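You operate a simulated robot arm through the tools that you are given. There is no shell and no other tool. Be economical: measure what you need, move in short steps, check, and stop when the job is done.

You run a simulated robot arm. Do the job below in one go: nothing can be reset, and whatever is moved stays where it is left.

## Task
Warm the loaf tin: light the oven at 220 and turn it off once READY lights.
Fine: SPARK on to light it, off again once it burns. The door stays shut.

The check looks at the end state, three seconds after you hand in, the way a careful person would. Anything else that was tipped, shoved, dropped, spilled or broken makes it a failure.

## Robot
A 7-joint arm with a two-finger parallel gripper, fixed in place. Base frame: the origin is at the foot of the arm, x ahead of it, y to its left, z up. Lengths are in mm, angles in degrees, forces in N, time in s.
With the tool pointing down near the work surface it reaches from about 260 to 540 mm from the base axis. Its first joint turns from -66.0 to 66.0 degrees. Payload 1.57 kg.
The TCP is the grasp point between the finger pads, 30 mm short of the fingertips. In the tool frame z runs along the fingers and y along their closing line. Largest opening 110 mm; finger width 24, thickness 12; the body of the gripper, 48 by 112 mm, starts 78 mm behind the TCP.
Orientation is that of the tool frame in the base frame, as a unit quaternion [x, y, z, w]. With the fingers straight down and closing along the base's y, the tool's x points along the base's -x, its y along +y and its z along -z.

## Interface
- The arm moves only by the tool move_arm. Its argument "rows" is a list of rows, each a list of 7 numbers: the turn, a rotation vector about the base's x, y, z in degrees, then the shift along the base's x, y, z in mm, then the finger opening in mm, from 0 to 110. In form: [[ax, ay, az, x, y, z, claw], ...]. A call has 1 to 20 rows; each row is the pose to reach, as a shift and turn from the pose commanded when the call began. Rows are played at 5 a second. More than 50 mm and 8.6 degrees between two rows, or a gripper value outside its range, and nothing of the call is played. Where a pose cannot be reached the arm comes as near as it can. A force on the tool above 40 N (or 10 N above the force at the start of the call, whichever is more), or a blocked arm, ends the call early, and 0.2 s more pass. Each finger travels about 108 mm/s and halts on what it meets, pressing with about 43 N; the grip force reading is that of the motor and also rises with nothing between the fingers. The clock runs only during rows and for 0.2 s after the last one: add rows that repeat a pose to give the fingers time. The reply holds the time, the measured pose of the TCP, the force on the tool along the base axes, the opening and the grip force, in the units named above and with some noise.
- Cameras (640 x 400 px; columns grow to the right, rows downward): "scene" is fixed at [163.2, -435.5, 1364]; the picture's right is [0.42, -0.91, 0.00], its down [-0.83, -0.38, -0.41] and it looks along [0.37, 0.17, -0.91] (base axes); focal length 284 px, centre (320, 200). "wrist" rides on the gripper at [70, 16, -141] in the tool frame; the picture's right is [-0.23, 0.97, 0.00], its down [-0.86, -0.20, -0.48] and it looks along [-0.47, -0.11, 0.88] (tool axes); focal length 222 px, centre (320, 200). There is no depth. A picture from a camera that has moved, and an enlarged one, comes with that camera's place and axes in the base frame and with its lens.
- get_image(camera): a new picture of that camera. It takes no simulated time.
- close_up(camera, box): a new picture of the part [left, top, right, bottom] of that camera's present view, enlarged. It takes no simulated time.
- hand_in(): hands the job in; it is judged then, once.

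Go step by step. Nothing tells you positions but the pictures and the camera data: compare them with the known pose of the tool, close in by small moves and look again before you grip or let go. The budget is 120 turns and 68 pictures, counting those below and the enlarged ones. Unless the task says otherwise, let go and move clear before handing in, and close with one line.

The tools are called after "Request:" as name(argument=value, ...) on one line, values as JSON. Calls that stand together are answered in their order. move_arm: Moves the arm, as the interface text tells. Its arguments: {"type":"object","properties":{"rows":{"type":"array","items":{"type":"array","items":{"type":"number"}}}},"required":["rows"]} The other tools are called the same way: get_image (camera) takes a picture; close_up (camera, box) takes an enlarged picture of a part of a camera's view; hand_in () hands the job in.

At the start:

```text
time: 0.0
position: [408.9, -128.3, 914.8]
ee_rot: [0.0, 1.0, -0.001, 0.001]
ft_force: [0.5, 0.4, -1.0]
finger_gap: 110.0
gripper_force: 0.0
```

scene: 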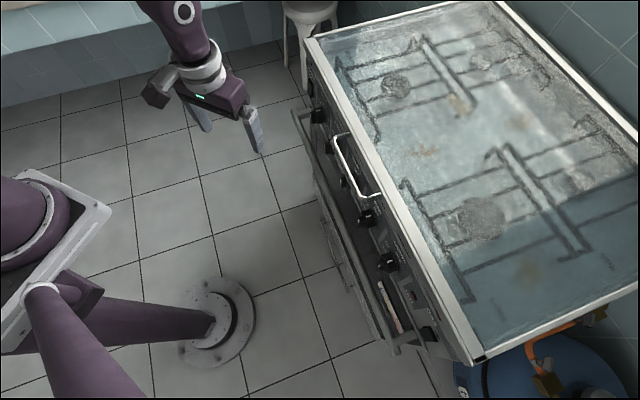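
wrist: 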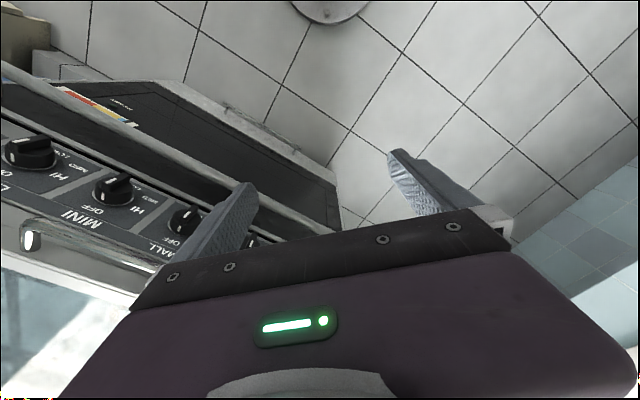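

I see a gas stove with a knob panel on its front face, seen from above. I'll enlarge the panel in both views to read the labels.

Request:
close_up(camera="scene", box=[290, 80, 450, 180])

Request:
close_up(camera="scene", box=[320, 180, 480, 370])

Request:
close_up(camera="wrist", box=[0, 60, 320, 260])

```text
4.00 times, centred on (370, 130) of scene
camera zoom: at [163.2, -435.5, 1364.0], right [0.42, -0.91, 0.0], down [-0.83, -0.38, -0.41], along [0.37, 0.17, -0.91], focal length 1136 px, centre (120, 480)
```

zoom: 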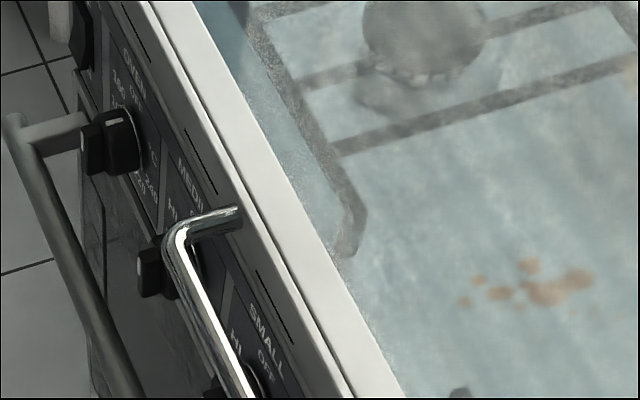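

```text
2.11 times, centred on (400, 275) of scene
camera zoom: at [163.2, -435.5, 1364.0], right [0.42, -0.91, 0.0], down [-0.83, -0.38, -0.41], along [0.37, 0.17, -0.91], focal length 598 px, centre (152, 42)
```

zoom: 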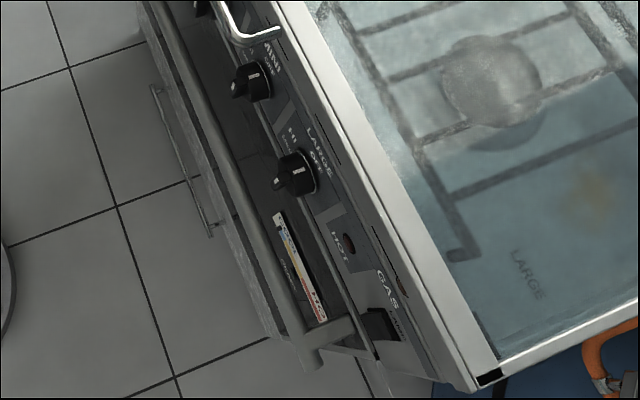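

```text
2.00 times, centred on (160, 160) of wrist
camera zoom: at [340.4, -111.9, 1057.3], right [0.23, 0.97, 0.0], down [0.86, -0.2, 0.48], along [0.47, -0.11, -0.88], focal length 444 px, centre (640, 280)
```

zoom: 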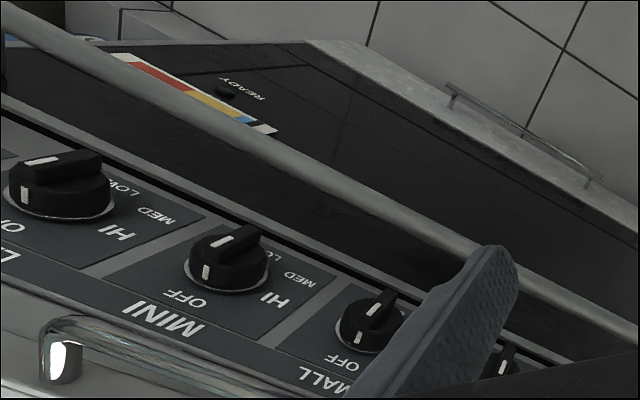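

The stove front faces the arm at roughly 45°, with MINI near (411,-437,764) and OVEN near (631,-213,764). I'll enlarge the ends of the panel and the door.

Request:
close_up(camera="scene", box=[295, 65, 355, 135])

Request:
close_up(camera="scene", box=[370, 275, 450, 355])

Request:
close_up(camera="scene", box=[440, 300, 640, 400])

```text
5.71 times, centred on (325, 100) of scene
camera zoom: at [163.2, -435.5, 1364.0], right [0.42, -0.91, 0.0], down [-0.83, -0.38, -0.41], along [0.37, 0.17, -0.91], focal length 1624 px, centre (291, 771)
```

zoom: 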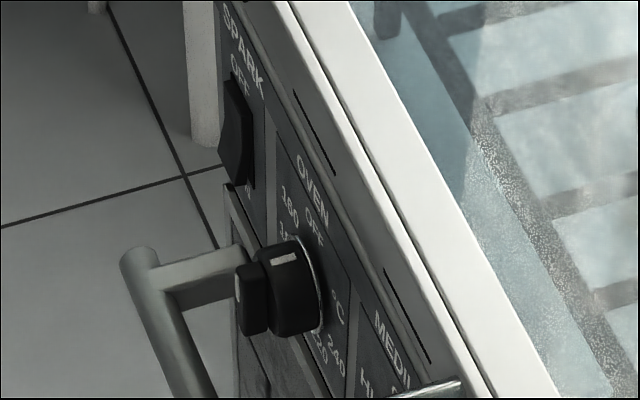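

```text
5.00 times, centred on (410, 315) of scene
camera zoom: at [163.2, -435.5, 1364.0], right [0.42, -0.91, 0.0], down [-0.83, -0.38, -0.41], along [0.37, 0.17, -0.91], focal length 1420 px, centre (-130, -375)
```

zoom: 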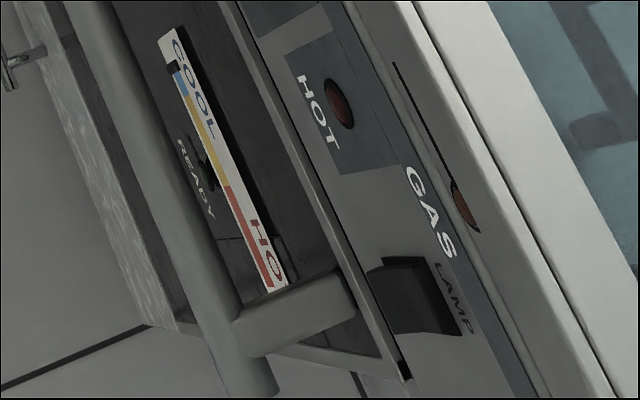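

```text
3.20 times, centred on (540, 350) of scene
camera zoom: at [163.2, -435.5, 1364.0], right [0.42, -0.91, 0.0], down [-0.83, -0.38, -0.41], along [0.37, 0.17, -0.91], focal length 909 px, centre (-384, -280)
```

zoom: 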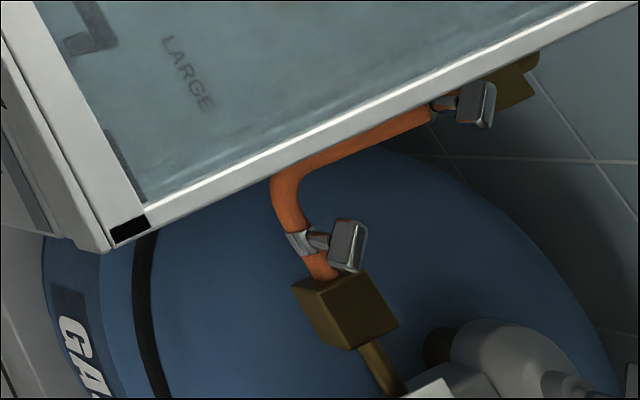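

The panel normal is about (0.714,-0.70,0), with SPARK at the far left (a rocker, OFF at the top), then OVEN, and READY on the door. I'll yaw the tool toward the panel, then tilt it level to look straight on.

Request:
move_arm(rows=[[0, 0, -7.4, 12, 5, -5, 110], [0, 0, -14.8, 24, 10, -10, 110], [0, 0, -22.2, 36, 15, -15, 110], [0, 0, -29.6, 48, 20, -20, 110], [0, 0, -37, 60, 25, -25, 110], [0, 0, -44.4, 71, 28, -30, 110]])

```text
time: 1.4
position: [480.6, -102.2, 885.7]
ee_rot: [0.379, 0.926, 0.0, 0.0]
ft_force: [0.1, -0.5, 0.6]
finger_gap: 110.1
gripper_force: 0.1
```

Yaw is done, so now I tilt the tool level while lowering a little.

Request:
move_arm(rows=[[-5.73, -5.84, 0, 4, -1, -9, 110], [-11.46, -11.68, 0, 8, -1, -18, 110], [-17.2, -17.5, 0, 12, -2, -27, 110], [-22.9, -23.4, 0, 16, -2, -36, 110], [-28.6, -29.2, 0, 20, -3, -45, 110], [-34.4, -35.0, 0, 24, -3, -54, 110], [-40.1, -40.9, 0, 28, -4, -63, 110], [-45.8, -46.7, 0, 32, -4, -72, 110], [-51.5, -52.5, 0, 36, -5, -80, 110], [-57.3, -58.4, 0, 40, -6, -88, 110], [-63.0, -64.26, 0, 43, -6, -96, 110], [-63.0, -64.26, 0, 43, -6, -96, 110]])

Request:
get_image(camera="wrist")

```text
time: 4.0
position: [523.2, -106.3, 789.6]
ee_rot: [0.267, 0.655, -0.267, 0.655]
ft_force: [-0.3, -0.8, -0.2]
finger_gap: 110.2
gripper_force: 0.1
```

```text
59 pictures are left
camera wrist: at [434.4, 4.5, 720.0], right [0.68, 0.7, 0.23], down [-0.48, 0.19, 0.85], along [0.55, -0.69, 0.47], focal length 222 px, centre (320, 200)
```

wrist: 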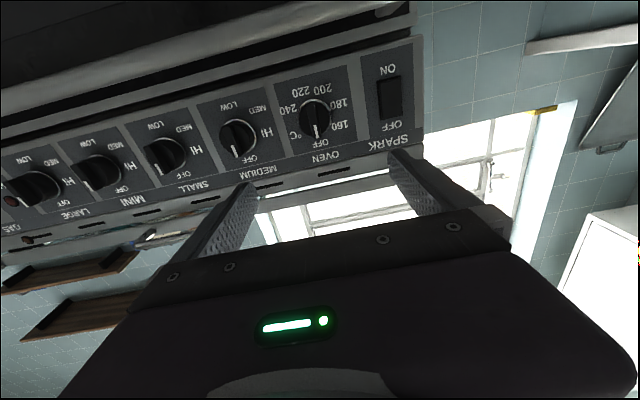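

The view is upside down; the dial and rocker are clear, so I enlarge them.

Request:
close_up(camera="wrist", box=[260, 50, 440, 180])

Request:
close_up(camera="wrist", box=[0, 110, 260, 270])

```text
3.08 times, centred on (350, 115) of wrist
camera zoom: at [434.4, 4.5, 720.0], right [0.68, 0.7, 0.23], down [-0.48, 0.19, 0.85], along [0.55, -0.69, 0.47], focal length 684 px, centre (228, 462)
```

zoom: 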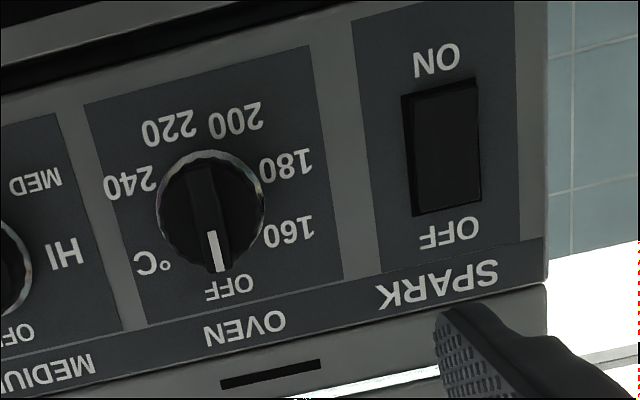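

```text
2.46 times, centred on (130, 190) of wrist
camera zoom: at [434.4, 4.5, 720.0], right [0.68, 0.7, 0.23], down [-0.48, 0.19, 0.85], along [0.55, -0.69, 0.47], focal length 547 px, centre (788, 225)
```

zoom: 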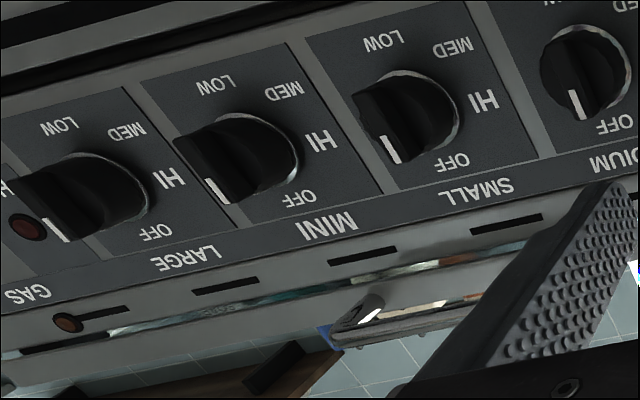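

OVEN runs OFF at the top, then counter-clockwise 160, 180, 200 and 220, with 220 about 195° from OFF. SPARK's ON is its lower half. I close the fingers and stand off in front of SPARK's lower half.

Request:
move_arm(rows=[[0, 0, 0, 35, 0, -11, 60], [0, 0, 0, 70, 0, -22, 20], [0, 0, 0, 105, 0, -33, 0], [0, 0, 0, 141, -1, -43.6, 0], [0, 0, 0, 141, -1, -43.6, 0]])

Request:
close_up(camera="wrist", box=[180, 0, 500, 200])

Request:
close_up(camera="scene", box=[240, 40, 380, 140])

```text
time: 5.2
position: [664.4, -108.4, 745.5]
ee_rot: [0.267, 0.655, -0.267, 0.655]
ft_force: [0.2, 0.0, 0.5]
finger_gap: 0.0
gripper_force: 21.0
```

```text
2.00 times, centred on (340, 100) of wrist
camera zoom: at [575.5, 3.1, 676.3], right [0.68, 0.7, 0.23], down [-0.48, 0.19, 0.86], along [0.55, -0.69, 0.47], focal length 444 px, centre (280, 400)
```

zoom: 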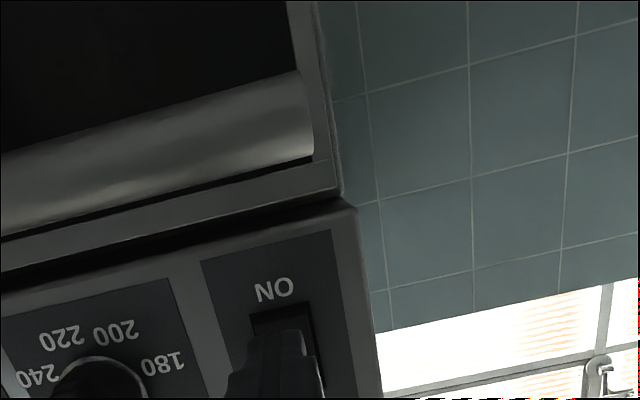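

```text
4.00 times, centred on (310, 90) of scene
camera zoom: at [163.2, -435.5, 1364.0], right [0.42, -0.91, 0.0], down [-0.83, -0.38, -0.41], along [0.37, 0.17, -0.91], focal length 1136 px, centre (360, 640)
```

zoom: 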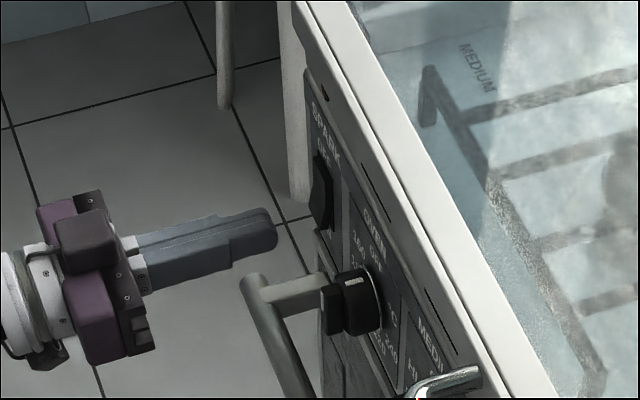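

The tip is lined up on the lower half of SPARK. I advance gently along the panel normal.

Request:
move_arm(rows=[[0, 0, 0, 9.2, -4.9, -2, 0], [0, 0, 0, 12.8, -8.4, -2, 0], [0, 0, 0, 16.4, -11.9, -2, 0], [0, 0, 0, 18.5, -14, -2, 0], [0, 0, 0, 20.6, -16.1, -2, 0], [0, 0, 0, 22.8, -18.2, -2, 0], [0, 0, 0, 22.8, -18.2, -2, 0]])

Request:
close_up(camera="scene", box=[260, 50, 380, 140])

```text
time: 6.8
position: [687.4, -126.2, 743.9]
ee_rot: [0.266, 0.655, -0.267, 0.655]
ft_force: [-0.1, -0.7, 0.7]
finger_gap: 0.0
gripper_force: 21.7
```

```text
4.44 times, centred on (320, 95) of scene
camera zoom: at [163.2, -435.5, 1364.0], right [0.42, -0.91, 0.0], down [-0.83, -0.38, -0.41], along [0.37, 0.17, -0.91], focal length 1263 px, centre (320, 667)
```

zoom: 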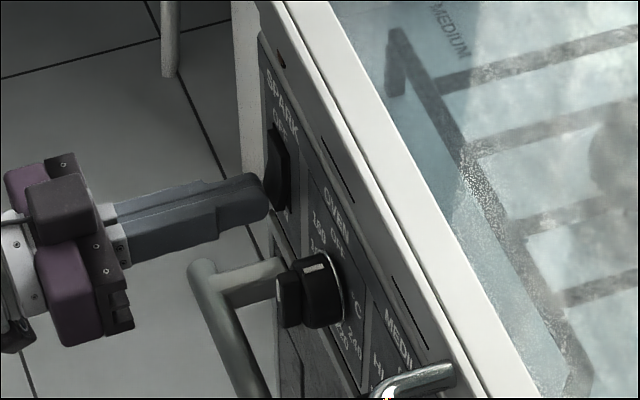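

The tip is almost touching, with no force yet. I press on in 2 mm steps.

Request:
move_arm(rows=[[0, 0, 0, 1.4, -1.4, 0, 0], [0, 0, 0, 2.8, -2.8, 0, 0], [0, 0, 0, 4.3, -4.2, 0, 0], [0, 0, 0, 5.7, -5.6, 0, 0], [0, 0, 0, 7.1, -7, 0, 0]])

Request:
close_up(camera="scene", box=[260, 50, 380, 140])

```text
time: 7.8
position: [692.3, -129.2, 742.5]
ee_rot: [0.267, 0.656, -0.268, 0.654]
ft_force: [-6.8, 7.3, 0.4]
finger_gap: 0.0
gripper_force: 21.3
stopped in row 4: the force on the tool passed its limit (the readings are from after the stop); the commanded pose is now the measured one
```

```text
4.44 times, centred on (320, 95) of scene
camera zoom: at [163.1, -435.4, 1364.1], right [0.42, -0.91, 0.0], down [-0.83, -0.38, -0.41], along [0.37, 0.17, -0.91], focal length 1263 px, centre (320, 667)
```

zoom: 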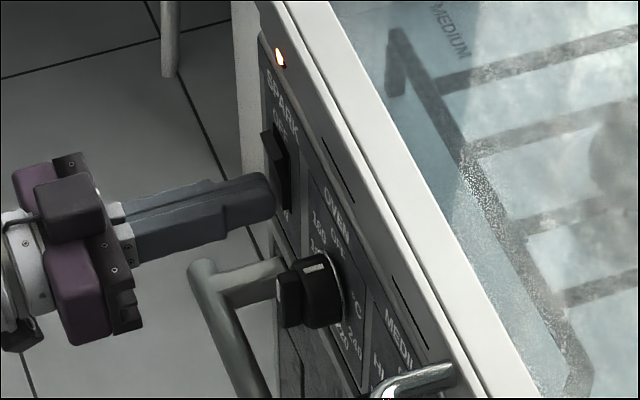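

SPARK is on and its lamp is lit. I back off and move in front of the OVEN knob with the fingers partly open.

Request:
move_arm(rows=[[0, 0, 0, -25, 24.5, 0, 0], [0, 0, 0, -46, 45, 5, 20], [0, 0, 0, -70, 21, 10, 45], [0, 0, 0, -94, -3, 15, 50], [0, 0, 0, -118, -27.8, 21.5, 50], [0, 0, 0, -118, -27.8, 21.5, 50]])

Request:
close_up(camera="wrist", box=[180, 30, 500, 230])

Request:
close_up(camera="scene", box=[260, 50, 380, 140])

```text
time: 9.2
position: [572.2, -158.6, 763.8]
ee_rot: [0.266, 0.655, -0.267, 0.654]
ft_force: [0.0, -0.1, -0.5]
finger_gap: 50.2
gripper_force: 0.1
```

```text
2.00 times, centred on (340, 130) of wrist
camera zoom: at [483.2, -45.7, 695.7], right [0.68, 0.7, 0.23], down [-0.48, 0.19, 0.86], along [0.55, -0.69, 0.47], focal length 444 px, centre (280, 340)
```

zoom: 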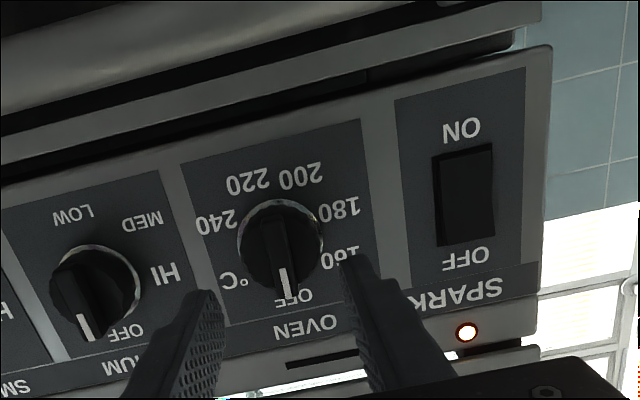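

```text
4.44 times, centred on (320, 95) of scene
camera zoom: at [163.2, -435.5, 1364.0], right [0.42, -0.91, 0.0], down [-0.83, -0.38, -0.41], along [0.37, 0.17, -0.91], focal length 1263 px, centre (320, 667)
```

zoom: 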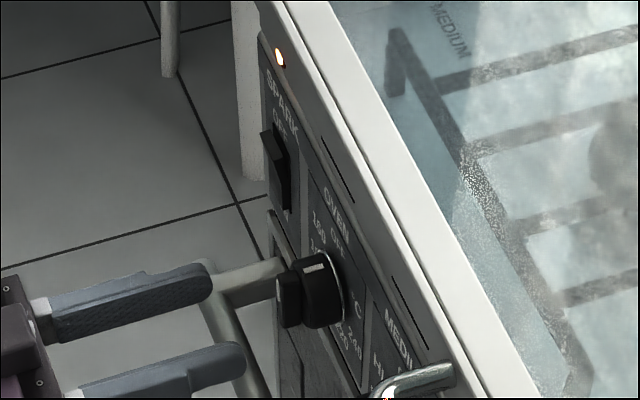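

The fingers straddle the knob's vertical blade and the axis is good to about 3 mm. I advance about 44 mm along the normal and check.

Request:
move_arm(rows=[[0, 0, 0, 10, -5, 0, 50], [0, 0, 0, 18, -13, 0.5, 50], [0, 0, 0, 26, -21, 0.5, 50], [0, 0, 0, 30, -25, 0.5, 50], [0, 0, 0, 33.3, -28.9, 0.5, 50], [0, 0, 0, 33.3, -28.9, 0.5, 50]])

Request:
close_up(camera="scene", box=[260, 50, 380, 140])

Request:
close_up(camera="wrist", box=[180, 50, 500, 250])

```text
time: 10.6
position: [607.1, -187.1, 764.1]
ee_rot: [0.267, 0.655, -0.267, 0.655]
ft_force: [-0.3, 1.1, -0.4]
finger_gap: 50.3
gripper_force: 0.1
```

```text
4.44 times, centred on (320, 95) of scene
camera zoom: at [163.2, -435.5, 1364.0], right [0.42, -0.91, 0.0], down [-0.83, -0.38, -0.41], along [0.37, 0.17, -0.91], focal length 1263 px, centre (320, 667)
```

zoom: 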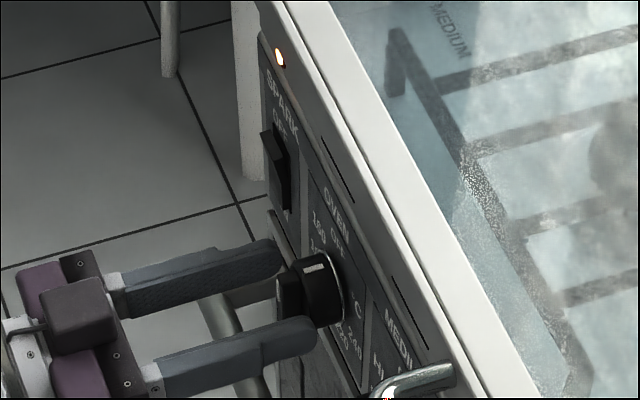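

```text
2.00 times, centred on (340, 150) of wrist
camera zoom: at [517.6, -75.5, 695.4], right [0.68, 0.7, 0.23], down [-0.48, 0.19, 0.86], along [0.55, -0.69, 0.47], focal length 444 px, centre (280, 300)
```

zoom: 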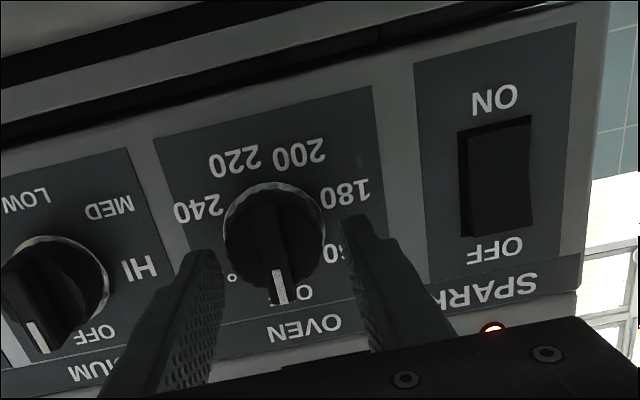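

The fingers are either side of the blade. I close on it and check the grip before turning.

Request:
move_arm(rows=[[0, 0, 0, 0, 0, 0, 30], [0, 0, 0, 0, 0, 0, 15], [0, 0, 0, 0, 0, 0, 5], [0, 0, 0, 0, 0, 0, 5]])

Request:
close_up(camera="scene", box=[260, 50, 380, 140])

```text
time: 11.6
position: [605.8, -187.0, 764.4]
ee_rot: [0.267, 0.655, -0.269, 0.653]
ft_force: [-6.7, -6.6, 1.8]
finger_gap: 13.5
gripper_force: 4.9
```

```text
4.44 times, centred on (320, 95) of scene
camera zoom: at [163.1, -435.7, 1364.0], right [0.42, -0.91, 0.0], down [-0.83, -0.38, -0.41], along [0.37, 0.17, -0.91], focal length 1263 px, centre (320, 667)
```

zoom: 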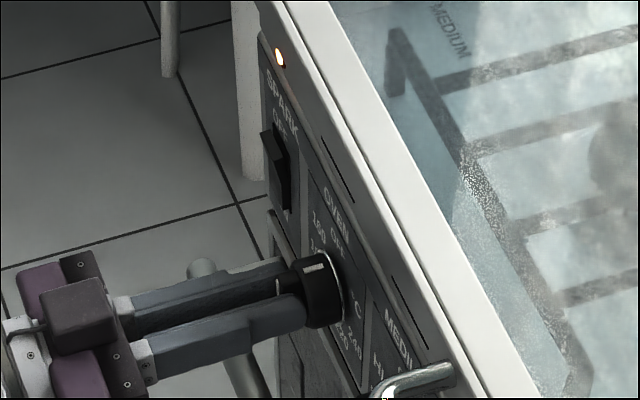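

The blade is gripped at 13.5 mm, with a small side force that I relieve. I turn counter-clockwise about 32° first as a test.

Request:
move_arm(rows=[[0, 0, 0, -1, -1, 0, 5], [-3.6, 3.5, 0, -1, -1, 0, 5], [-8.57, 8.4, 0, -1, -1, 0, 5], [-14.3, 14, 0, -1, -1, 0, 5], [-20, 19.6, 0, -1, -1, 0, 5], [-25.7, 25.2, 0, -1, -1, 0, 5]])

Request:
close_up(camera="scene", box=[260, 50, 380, 140])

Request:
get_image(camera="wrist")

```text
time: 13.0
position: [604.8, -189.5, 764.2]
ee_rot: [0.053, 0.705, -0.458, 0.538]
ft_force: [-8.1, -6.6, -2.4]
finger_gap: 25.1
gripper_force: 37.3
```

```text
4.44 times, centred on (320, 95) of scene
camera zoom: at [163.1, -435.7, 1363.9], right [0.42, -0.91, 0.0], down [-0.83, -0.38, -0.41], along [0.37, 0.17, -0.91], focal length 1263 px, centre (320, 667)
```

zoom: 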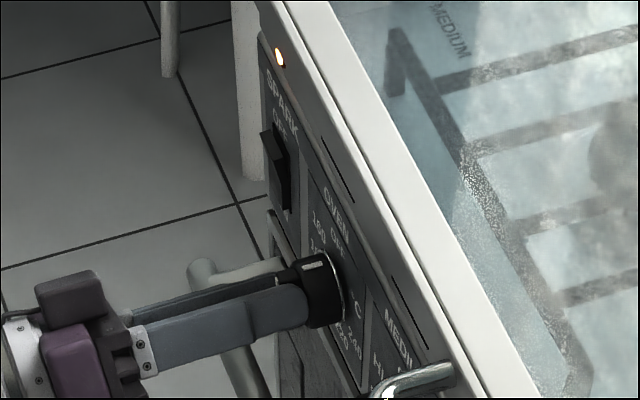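

```text
46 pictures are left
camera wrist: at [485.4, -107.8, 699.1], right [0.65, 0.66, -0.39], down [-0.1, 0.58, 0.81], along [0.76, -0.48, 0.44], focal length 222 px, centre (320, 200)
```

wrist: 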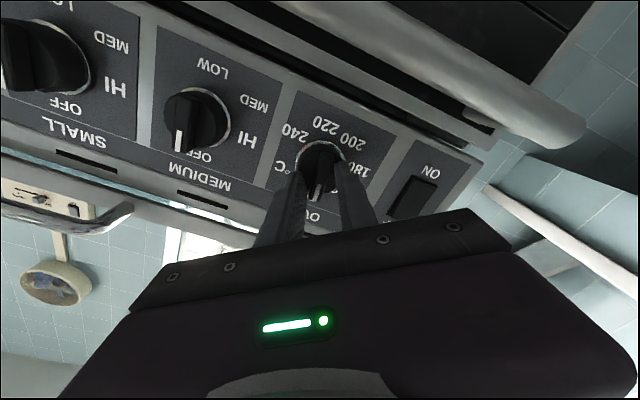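

The knob didn't turn: the blade pried the fingers open to 25 mm. It is probably push-to-turn, so I rotate back, open slightly and push in until the fingertips seat on the knob.

Request:
move_arm(rows=[[5.7, -5.6, 0, 0, 0, 0, 14], [11.4, -11.2, 0, 0, 0, 0, 16], [17.1, -16.8, 0, 0, 0, 0, 18], [25.7, -25.2, 0, 0, 0, 0, 20], [25.7, -25.2, 0, 0, 0, 0, 20], [25.7, -25.2, 0, 0, 0, 0, 20]])

```text
refused: row 4 steps farther than a row can; nothing moved
```

Request:
move_arm(rows=[[5.7, -5.6, 0, 0, 0, 0, 14], [11.4, -11.2, 0, 0, 0, 0, 16], [17.1, -16.8, 0, 0, 0, 0, 18], [21.4, -21, 0, 0, 0, 0, 20], [25.7, -25.2, 0, 0, 0, 0, 20], [25.7, -25.2, 0, 0, 0, 0, 20]])

Request:
close_up(camera="wrist", box=[180, 50, 500, 250])

```text
time: 14.4
position: [606.8, -186.8, 765.0]
ee_rot: [0.267, 0.655, -0.267, 0.655]
ft_force: [-0.3, 0.3, 0.4]
finger_gap: 19.9
gripper_force: 0.0
```

```text
2.00 times, centred on (340, 150) of wrist
camera zoom: at [516.7, -76.2, 695.4], right [0.68, 0.7, 0.23], down [-0.48, 0.19, 0.86], along [0.55, -0.69, 0.47], focal length 444 px, centre (280, 300)
```

zoom: 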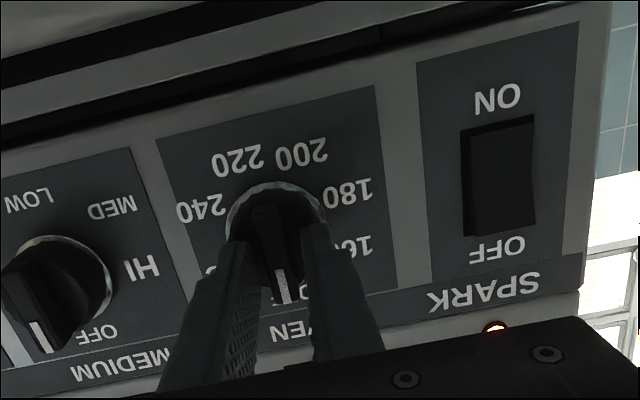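

The knob is still at OFF. Now I push in along the normal in small steps until I feel contact.

Request:
move_arm(rows=[[0, 0, 0, 1.4, -1.4, 0, 20], [0, 0, 0, 2.8, -2.8, 0, 20], [0, 0, 0, 4.2, -4.2, 0, 20], [0, 0, 0, 5.7, -5.6, 0, 20], [0, 0, 0, 7.1, -7, 0, 20], [0, 0, 0, 8.5, -8.4, 0, 20]])

Request:
close_up(camera="scene", box=[280, 70, 360, 130])

```text
time: 15.5
position: [609.3, -190.5, 765.2]
ee_rot: [0.267, 0.655, -0.269, 0.654]
ft_force: [-19.2, 18.9, 9.9]
finger_gap: 20.0
gripper_force: 0.0
stopped in row 5: the force on the tool passed its limit (the readings are from after the stop); the commanded pose is now the measured one
```

```text
6.67 times, centred on (320, 100) of scene
camera zoom: at [162.7, -435.1, 1364.2], right [0.42, -0.91, 0.0], down [-0.83, -0.38, -0.41], along [0.37, 0.17, -0.91], focal length 1894 px, centre (320, 867)
```

zoom: 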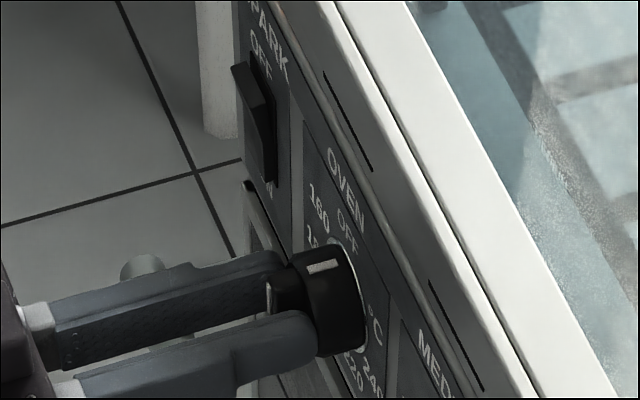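

The fingertips press on the knob at about 27 N. Keeping that push, I grip and try a small counter-clockwise turn.

Request:
move_arm(rows=[[0, 0, 0, 0.3, -0.3, 0, 5], [0, 0, 0, 0.3, -0.3, 0, 5], [-5, 4.9, 0, 0.5, -0.5, 0, 5], [-10, 9.8, 0, 0.5, -0.5, 0, 5], [-15, 14.7, 0, 0.5, -0.5, 0, 5]])

Request:
close_up(camera="scene", box=[280, 70, 360, 130])

```text
time: 16.2
position: [608.6, -193.3, 764.4]
ee_rot: [0.266, 0.656, -0.272, 0.652]
ft_force: [-18.3, 12.9, 8.1]
finger_gap: 13.6
gripper_force: 4.6
stopped in row 3: the force on the tool passed its limit (the readings are from after the stop); the commanded pose is now the measured one
```

```text
6.67 times, centred on (320, 100) of scene
camera zoom: at [162.7, -435.2, 1364.2], right [0.42, -0.91, 0.0], down [-0.83, -0.38, -0.41], along [0.37, 0.17, -0.91], focal length 1894 px, centre (320, 867)
```

zoom: 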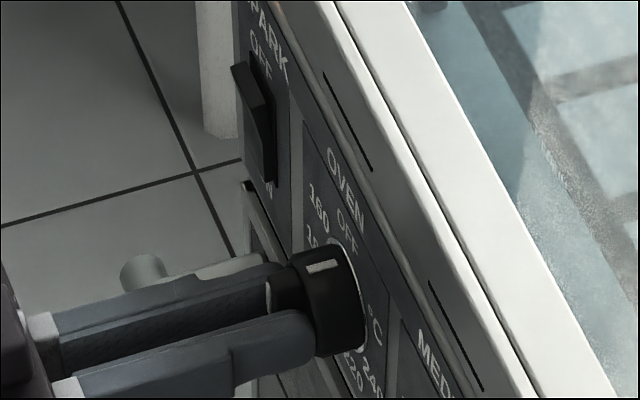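

Comparing the white mark shows the knob has moved in about 4 mm, so it is push-to-turn and now pressed. I ease the push slightly and turn gently while holding it in.

Request:
move_arm(rows=[[-2, 2, 0, -0.3, 0.3, 0.7, 5], [-4, 3.9, 0, -0.3, 0.3, 0.7, 5], [-6, 5.9, 0, -0.3, 0.3, 0.7, 5], [-8.5, 8.3, 0, -0.3, 0.3, 0.7, 5], [-11, 10.8, 0, -0.3, 0.3, 0.7, 5], [-14, 13.7, 0, -0.3, 0.3, 0.7, 5]])

Request:
close_up(camera="scene", box=[280, 70, 360, 130])

```text
time: 17.6
position: [608.4, -192.4, 763.5]
ee_rot: [0.149, 0.692, -0.38, 0.595]
ft_force: [-21.0, 14.6, -0.7]
finger_gap: 13.0
gripper_force: 4.9
```

```text
6.67 times, centred on (320, 100) of scene
camera zoom: at [162.8, -435.2, 1364.1], right [0.42, -0.91, 0.0], down [-0.83, -0.38, -0.41], along [0.37, 0.17, -0.91], focal length 1894 px, centre (320, 867)
```

zoom: 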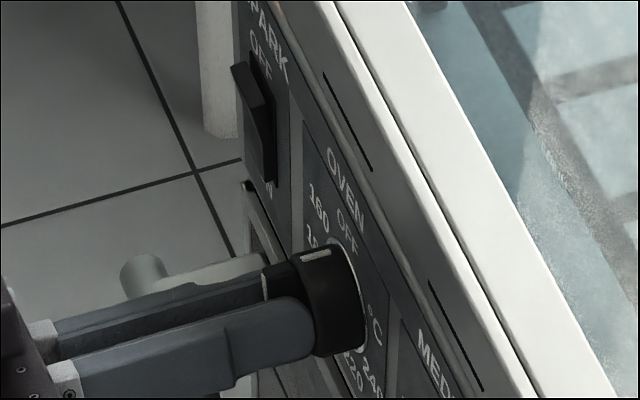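

The knob turned about 20° with the grip holding. I continue counter-clockwise.

Request:
move_arm(rows=[[-4.3, 4.2, 0, -0.3, 0.3, 0, 5], [-8.6, 8.4, 0, -0.6, 0.6, 0, 5], [-12.9, 12.6, 0, -1, 1, 0, 5], [-17.1, 16.8, 0, -1, 1, 0, 5], [-21.4, 21, 0, -1, 1, 0, 5], [-25.7, 25.2, 0, -1, 1, 0, 5], [-30, 29.4, 0, -1, 1, 0, 5], [-34.3, 33.6, 0, -1, 1, 0, 5]])

Request:
get_image(camera="scene")

```text
time: 19.4
position: [610.6, -192.2, 762.9]
ee_rot: [-0.145, 0.69, -0.591, 0.392]
ft_force: [3.1, 11.5, -7.0]
finger_gap: 14.6
gripper_force: 5.1
```

```text
41 pictures are left
```

scene: 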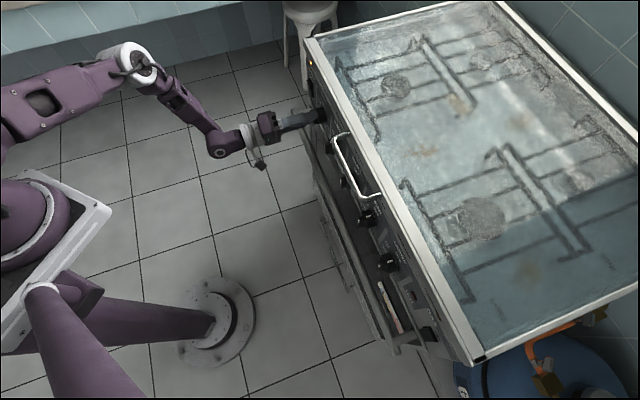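

About 68° turned and still holding. I relieve the side load and continue.

Request:
move_arm(rows=[[-4.3, 4.2, 0, 0.5, 0.5, -0.5, 5], [-8.6, 8.4, 0, 1, 1, -1, 5], [-12.9, 12.6, 0, 1, 1, -1, 5], [-17.1, 16.8, 0, 1, 1, -1, 5], [-21.4, 21, 0, 1, 1, -1, 5], [-25.7, 25.2, 0, 1, 1, -1, 5], [-30, 29.4, 0, 1, 1, -1, 5], [-34.3, 33.6, 0, 1, 1, -1, 5]])

Request:
get_image(camera="wrist")

```text
time: 21.2
position: [609.5, -190.2, 762.5]
ee_rot: [0.414, -0.57, 0.7, -0.118]
ft_force: [-6.1, -2.7, -5.9]
finger_gap: 12.0
gripper_force: 4.3
```

```text
40 pictures are left
camera wrist: at [459.6, -141.0, 778.9], right [-0.16, -0.17, -0.97], down [0.26, 0.94, -0.2], along [0.95, -0.28, -0.11], focal length 222 px, centre (320, 200)
```

wrist: 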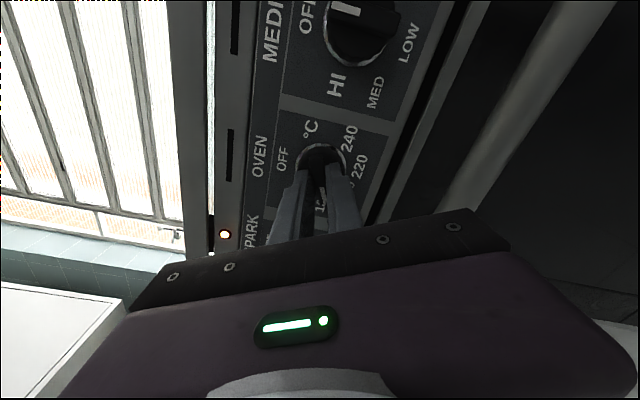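

The tool has turned about 116°, so roughly 79° remain. I continue another 48°.

Request:
move_arm(rows=[[-4.3, 4.2, 0, 0, -0.3, 0, 5], [-8.6, 8.4, 0, -0.3, -0.3, -0.5, 5], [-12.9, 12.6, 0, -0.3, -0.3, -0.5, 5], [-17.1, 16.8, 0, -0.3, -0.3, -0.5, 5], [-21.4, 21, 0, -0.3, -0.3, -0.5, 5], [-25.7, 25.2, 0, -0.3, -0.3, -0.5, 5], [-30, 29.4, 0, -0.3, -0.3, -0.5, 5], [-34.3, 33.6, 0, -0.3, -0.3, -0.5, 5]])

Request:
get_image(camera="wrist")

```text
time: 23.0
position: [608.3, -191.6, 763.9]
ee_rot: [0.612, -0.351, 0.687, 0.176]
ft_force: [-6.4, -3.3, -3.4]
finger_gap: 11.2
gripper_force: 4.1
```

```text
39 pictures are left
camera wrist: at [483.7, -116.5, 824.9], right [-0.61, -0.63, -0.48], down [-0.05, 0.63, -0.77], along [0.79, -0.45, -0.42], focal length 222 px, centre (320, 200)
```

wrist: 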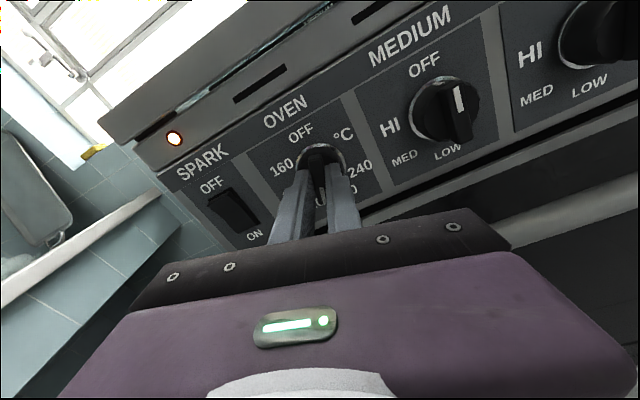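

The tool has turned about 165°, so I turn 30° more to reach 220.

Request:
move_arm(rows=[[-4.3, 4.2, 0, -0.3, -0.3, 0, 5], [-8.6, 8.4, 0, -0.3, -0.3, -0.3, 5], [-12.9, 12.6, 0, -0.3, -0.3, -0.3, 5], [-17.1, 16.8, 0, -0.3, -0.3, -0.3, 5], [-21.6, 21.2, 0, -0.3, -0.3, -0.3, 5], [-21.6, 21.2, 0, -0.3, -0.3, -0.3, 5]])

Request:
close_up(camera="wrist", box=[220, 50, 420, 250])

```text
time: 24.4
position: [603.7, -187.0, 765.1]
ee_rot: [0.676, -0.213, 0.636, 0.304]
ft_force: [8.3, -1.3, -4.4]
finger_gap: 10.4
gripper_force: 28.6
out of reach, approached as far as the arm can: row 4, 5, 6
stopped in row 6: the force on the tool passed its limit (the readings are from after the stop); the commanded pose is now the measured one
```

```text
2.00 times, centred on (320, 150) of wrist
camera zoom: at [497.1, -94.1, 838.6], right [-0.68, -0.73, -0.09], down [-0.3, 0.39, -0.87], along [0.67, -0.57, -0.48], focal length 444 px, centre (320, 300)
```

zoom: 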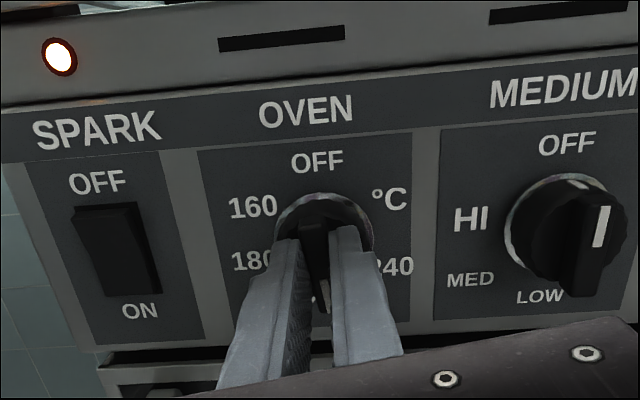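

The wrist hit its limit at about 188°. I release, back straight out, and check the knob and burner lamps.

Request:
move_arm(rows=[[0, 0, 0, 0, 0, 0, 20], [0, 0, 0, 0, 0, 0, 40], [0, 0, 0, -10, 10, 0, 40], [0, 0, 0, -30, 30, 0, 40], [0, 0, 0, -60, 60, 0, 40]])

Request:
get_image(camera="wrist")

Request:
close_up(camera="scene", box=[290, 65, 410, 155])

Request:
close_up(camera="scene", box=[360, 260, 450, 350])

```text
time: 25.6
position: [543.4, -126.7, 766.4]
ee_rot: [0.676, -0.213, 0.636, 0.306]
ft_force: [0.0, -0.6, 0.3]
finger_gap: 40.1
gripper_force: 0.1
```

```text
37 pictures are left
camera wrist: at [437.1, -33.7, 838.7], right [-0.68, -0.73, -0.09], down [-0.3, 0.39, -0.87], along [0.67, -0.57, -0.48], focal length 222 px, centre (320, 200)
```

wrist: 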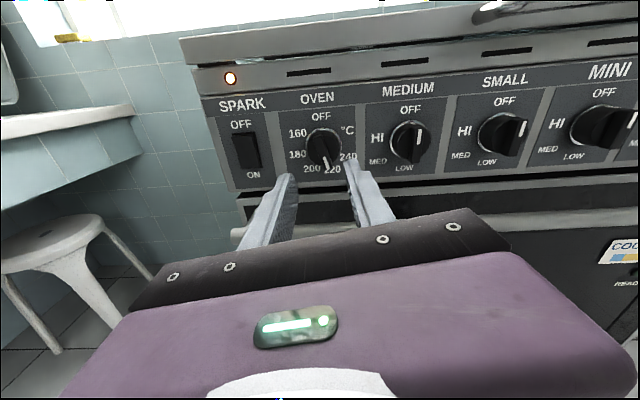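

```text
4.44 times, centred on (350, 110) of scene
camera zoom: at [163.2, -435.6, 1364.0], right [0.42, -0.91, 0.0], down [-0.83, -0.38, -0.41], along [0.37, 0.17, -0.91], focal length 1263 px, centre (187, 600)
```

zoom: 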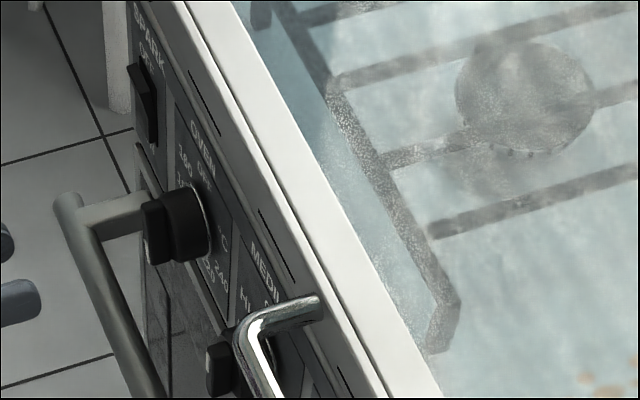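

```text
4.44 times, centred on (405, 305) of scene
camera zoom: at [163.2, -435.6, 1364.0], right [0.42, -0.91, 0.0], down [-0.83, -0.38, -0.41], along [0.37, 0.17, -0.91], focal length 1263 px, centre (-58, -267)
```

zoom: 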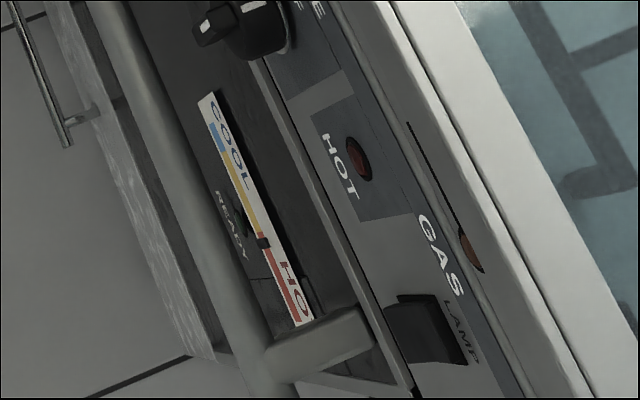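

The thermometer marker has moved up, so the burner is lit. I enlarge the knob.

Request:
close_up(camera="wrist", box=[200, 60, 400, 190])

```text
3.08 times, centred on (300, 125) of wrist
camera zoom: at [437.1, -33.7, 838.7], right [-0.68, -0.73, -0.09], down [-0.3, 0.39, -0.87], along [0.67, -0.57, -0.48], focal length 684 px, centre (382, 431)
```

zoom: 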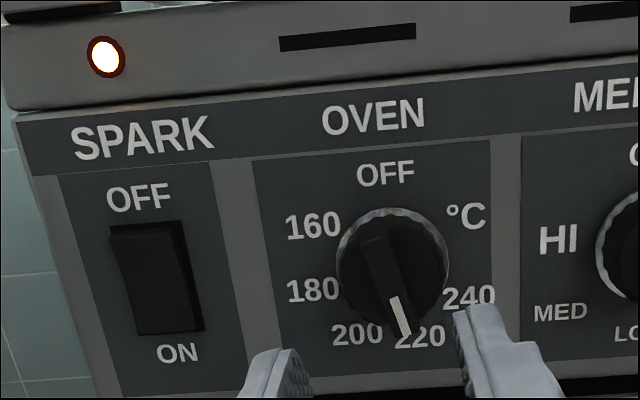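

The knob points at 220 (about 194°) and the oven is burning, so SPARK goes off next. I move in front of its upper half, unwinding the wrist a little and closing the fingers.

Request:
move_arm(rows=[[4.3, -4.2, 0, 25, 25, 5, 20], [8.6, -8.4, 0, 50, 50, 10, 0], [12.8, -12.6, 0, 71, 72, 13, 0], [12.8, -12.6, 0, 97, 47, 14, 0], [12.8, -12.6, 0, 124, 20, 14, 0], [12.8, -12.6, 0, 124, 20, 14, 0]])

Request:
close_up(camera="wrist", box=[220, 50, 480, 220])

Request:
close_up(camera="scene", box=[360, 260, 450, 350])

```text
time: 26.9
position: [634.4, -87.0, 805.4]
ee_rot: [0.632, -0.316, 0.678, 0.204]
ft_force: [0.1, 0.1, -0.5]
finger_gap: 0.2
gripper_force: 21.7
out of reach, approached as far as the arm can: row 3, 4, 5, 6
```

```text
2.35 times, centred on (350, 135) of wrist
camera zoom: at [512.8, -9.0, 871.6], right [-0.63, -0.67, -0.39], down [-0.11, 0.58, -0.81], along [0.77, -0.47, -0.44], focal length 523 px, centre (249, 353)
```

zoom: 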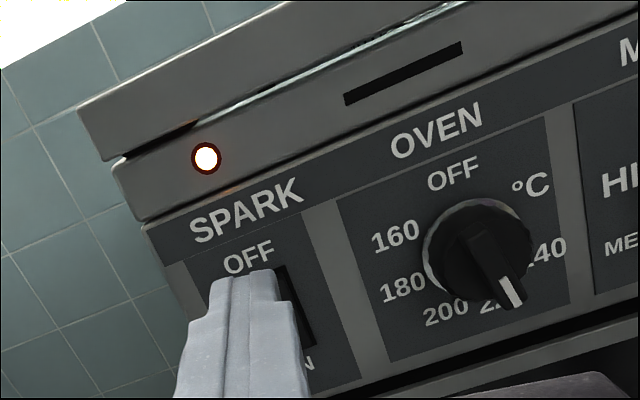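

```text
4.44 times, centred on (405, 305) of scene
camera zoom: at [163.2, -435.5, 1364.0], right [0.42, -0.91, 0.0], down [-0.83, -0.38, -0.41], along [0.37, 0.17, -0.91], focal length 1263 px, centre (-58, -267)
```

zoom: 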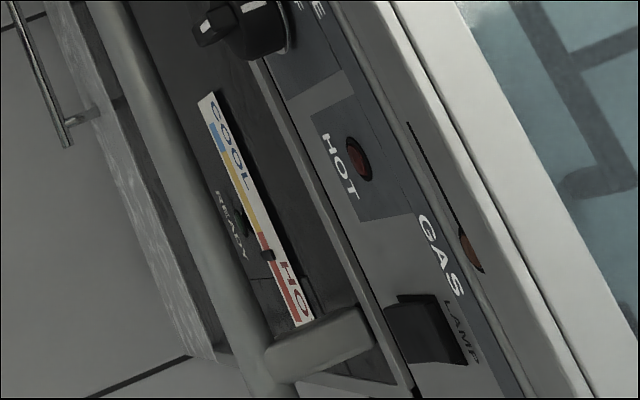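

That orientation can't reach SPARK, so I unwind the wrist by 80° while holding back from the panel.

Request:
move_arm(rows=[[5.7, -5.6, 0, -21, 21, 0, 0], [11.4, -11.2, 0, -21, 21, 0, 0], [17.1, -16.8, 0, -21, 21, 0, 0], [22.8, -22.4, 0, -21, 21, 0, 0], [28.5, -28, 0, -21, 21, 0, 0], [34.2, -33.6, 0, -21, 21, 0, 0], [39.9, -39.2, 0, -21, 21, 0, 0], [45.6, -44.8, 0, -21, 21, 0, 0], [51.3, -50.4, 0, -21, 21, 0, 0], [57, -56, 0, -21, 21, 0, 0], [57, -56, 0, -21, 21, 0, 0]])

Request:
close_up(camera="wrist", box=[180, 50, 440, 220])

```text
time: 29.4
position: [613.8, -65.6, 804.3]
ee_rot: [0.272, -0.644, 0.659, -0.276]
ft_force: [0.0, -0.8, -0.4]
finger_gap: 0.1
gripper_force: 21.3
```

```text
2.35 times, centred on (310, 135) of wrist
camera zoom: at [464.6, -14.9, 787.5], right [0.17, 0.14, -0.97], down [0.25, 0.95, 0.19], along [0.95, -0.28, 0.13], focal length 523 px, centre (344, 353)
```

zoom: 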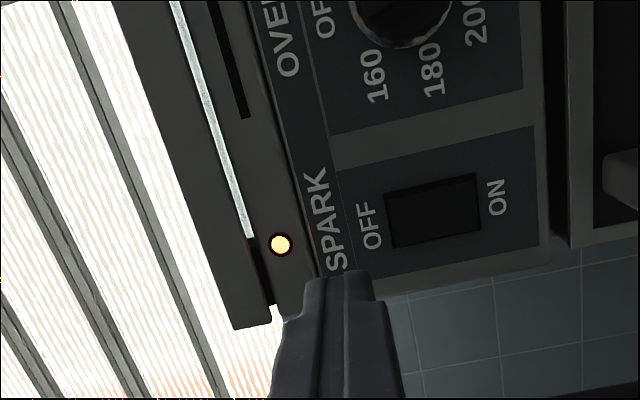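

Now I move down to z≈781 in front of SPARK's OFF half and press in small steps.

Request:
move_arm(rows=[[0, 0, 0, 25, -8, -23, 0], [0, 0, 0, 47, -34, -23, 0], [0, 0, 0, 60, -47, -23, 0], [0, 0, 0, 67, -54, -23, 0], [0, 0, 0, 67, -54, -23, 0]])

Request:
close_up(camera="scene", box=[260, 50, 380, 140])

Request:
close_up(camera="wrist", box=[180, 50, 440, 220])

```text
time: 30.6
position: [681.8, -120.0, 782.9]
ee_rot: [0.272, -0.644, 0.66, -0.275]
ft_force: [-0.2, 0.2, -0.2]
finger_gap: 0.1
gripper_force: 21.5
```

```text
4.44 times, centred on (320, 95) of scene
camera zoom: at [163.2, -435.5, 1364.0], right [0.42, -0.91, 0.0], down [-0.83, -0.38, -0.41], along [0.37, 0.17, -0.91], focal length 1263 px, centre (320, 667)
```

zoom: 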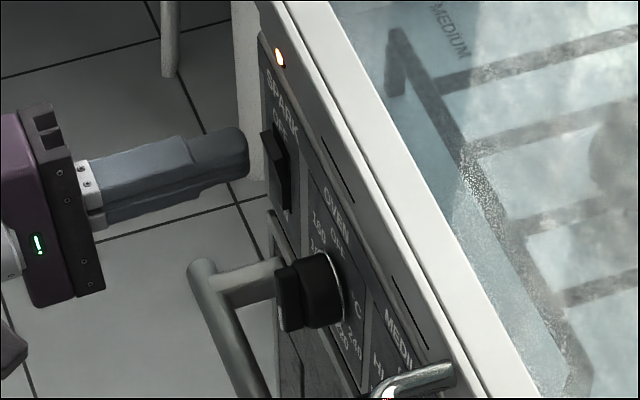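

```text
2.35 times, centred on (310, 135) of wrist
camera zoom: at [531.7, -69.2, 764.3], right [0.17, 0.14, -0.97], down [0.25, 0.95, 0.18], along [0.95, -0.28, 0.13], focal length 523 px, centre (344, 353)
```

zoom: 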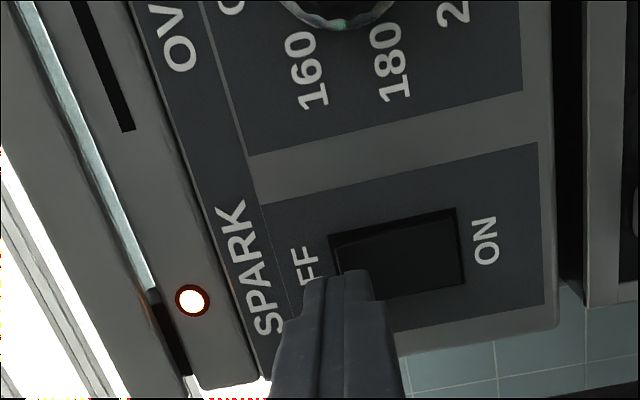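

The fingertip will meet the OFF half as it advances. I press now.

Request:
move_arm(rows=[[0, 0, 0, 3.6, -3.5, -1, 0], [0, 0, 0, 5.7, -5.6, -1, 0], [0, 0, 0, 7.1, -7, -1, 0], [0, 0, 0, 8.6, -8.4, -1, 0], [0, 0, 0, 10, -9.8, -1, 0], [0, 0, 0, 11.4, -11.2, -1, 0], [0, 0, 0, 12.8, -12.6, -1, 0]])

Request:
close_up(camera="scene", box=[260, 50, 380, 140])

Request:
close_up(camera="scene", box=[360, 260, 450, 350])

```text
time: 32.2
position: [692.0, -128.7, 781.3]
ee_rot: [0.272, -0.644, 0.661, -0.274]
ft_force: [-18.2, 12.7, 9.5]
finger_gap: 0.0
gripper_force: 21.5
stopped in row 7: the force on the tool passed its limit (the readings are from after the stop); the commanded pose is now the measured one
```

```text
4.44 times, centred on (320, 95) of scene
camera zoom: at [162.6, -435.2, 1364.2], right [0.42, -0.91, 0.0], down [-0.83, -0.38, -0.41], along [0.37, 0.17, -0.91], focal length 1263 px, centre (320, 667)
```

zoom: 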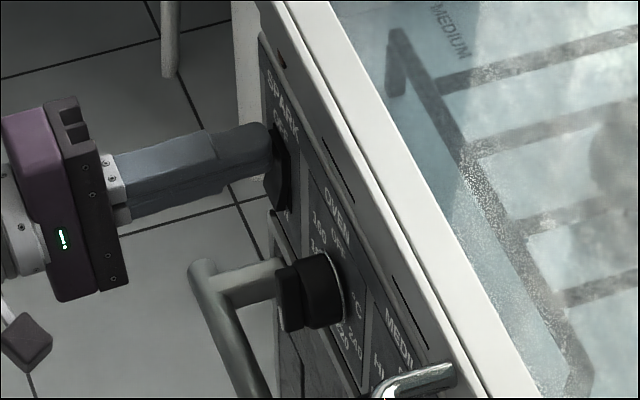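

```text
4.44 times, centred on (405, 305) of scene
camera zoom: at [162.6, -435.2, 1364.2], right [0.42, -0.91, 0.0], down [-0.83, -0.38, -0.41], along [0.37, 0.17, -0.91], focal length 1263 px, centre (-58, -267)
```

zoom: 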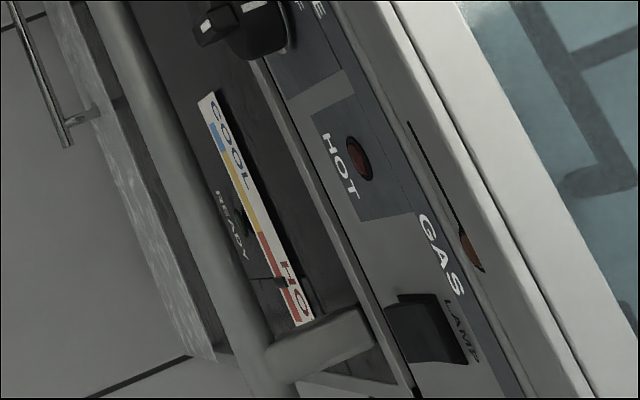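

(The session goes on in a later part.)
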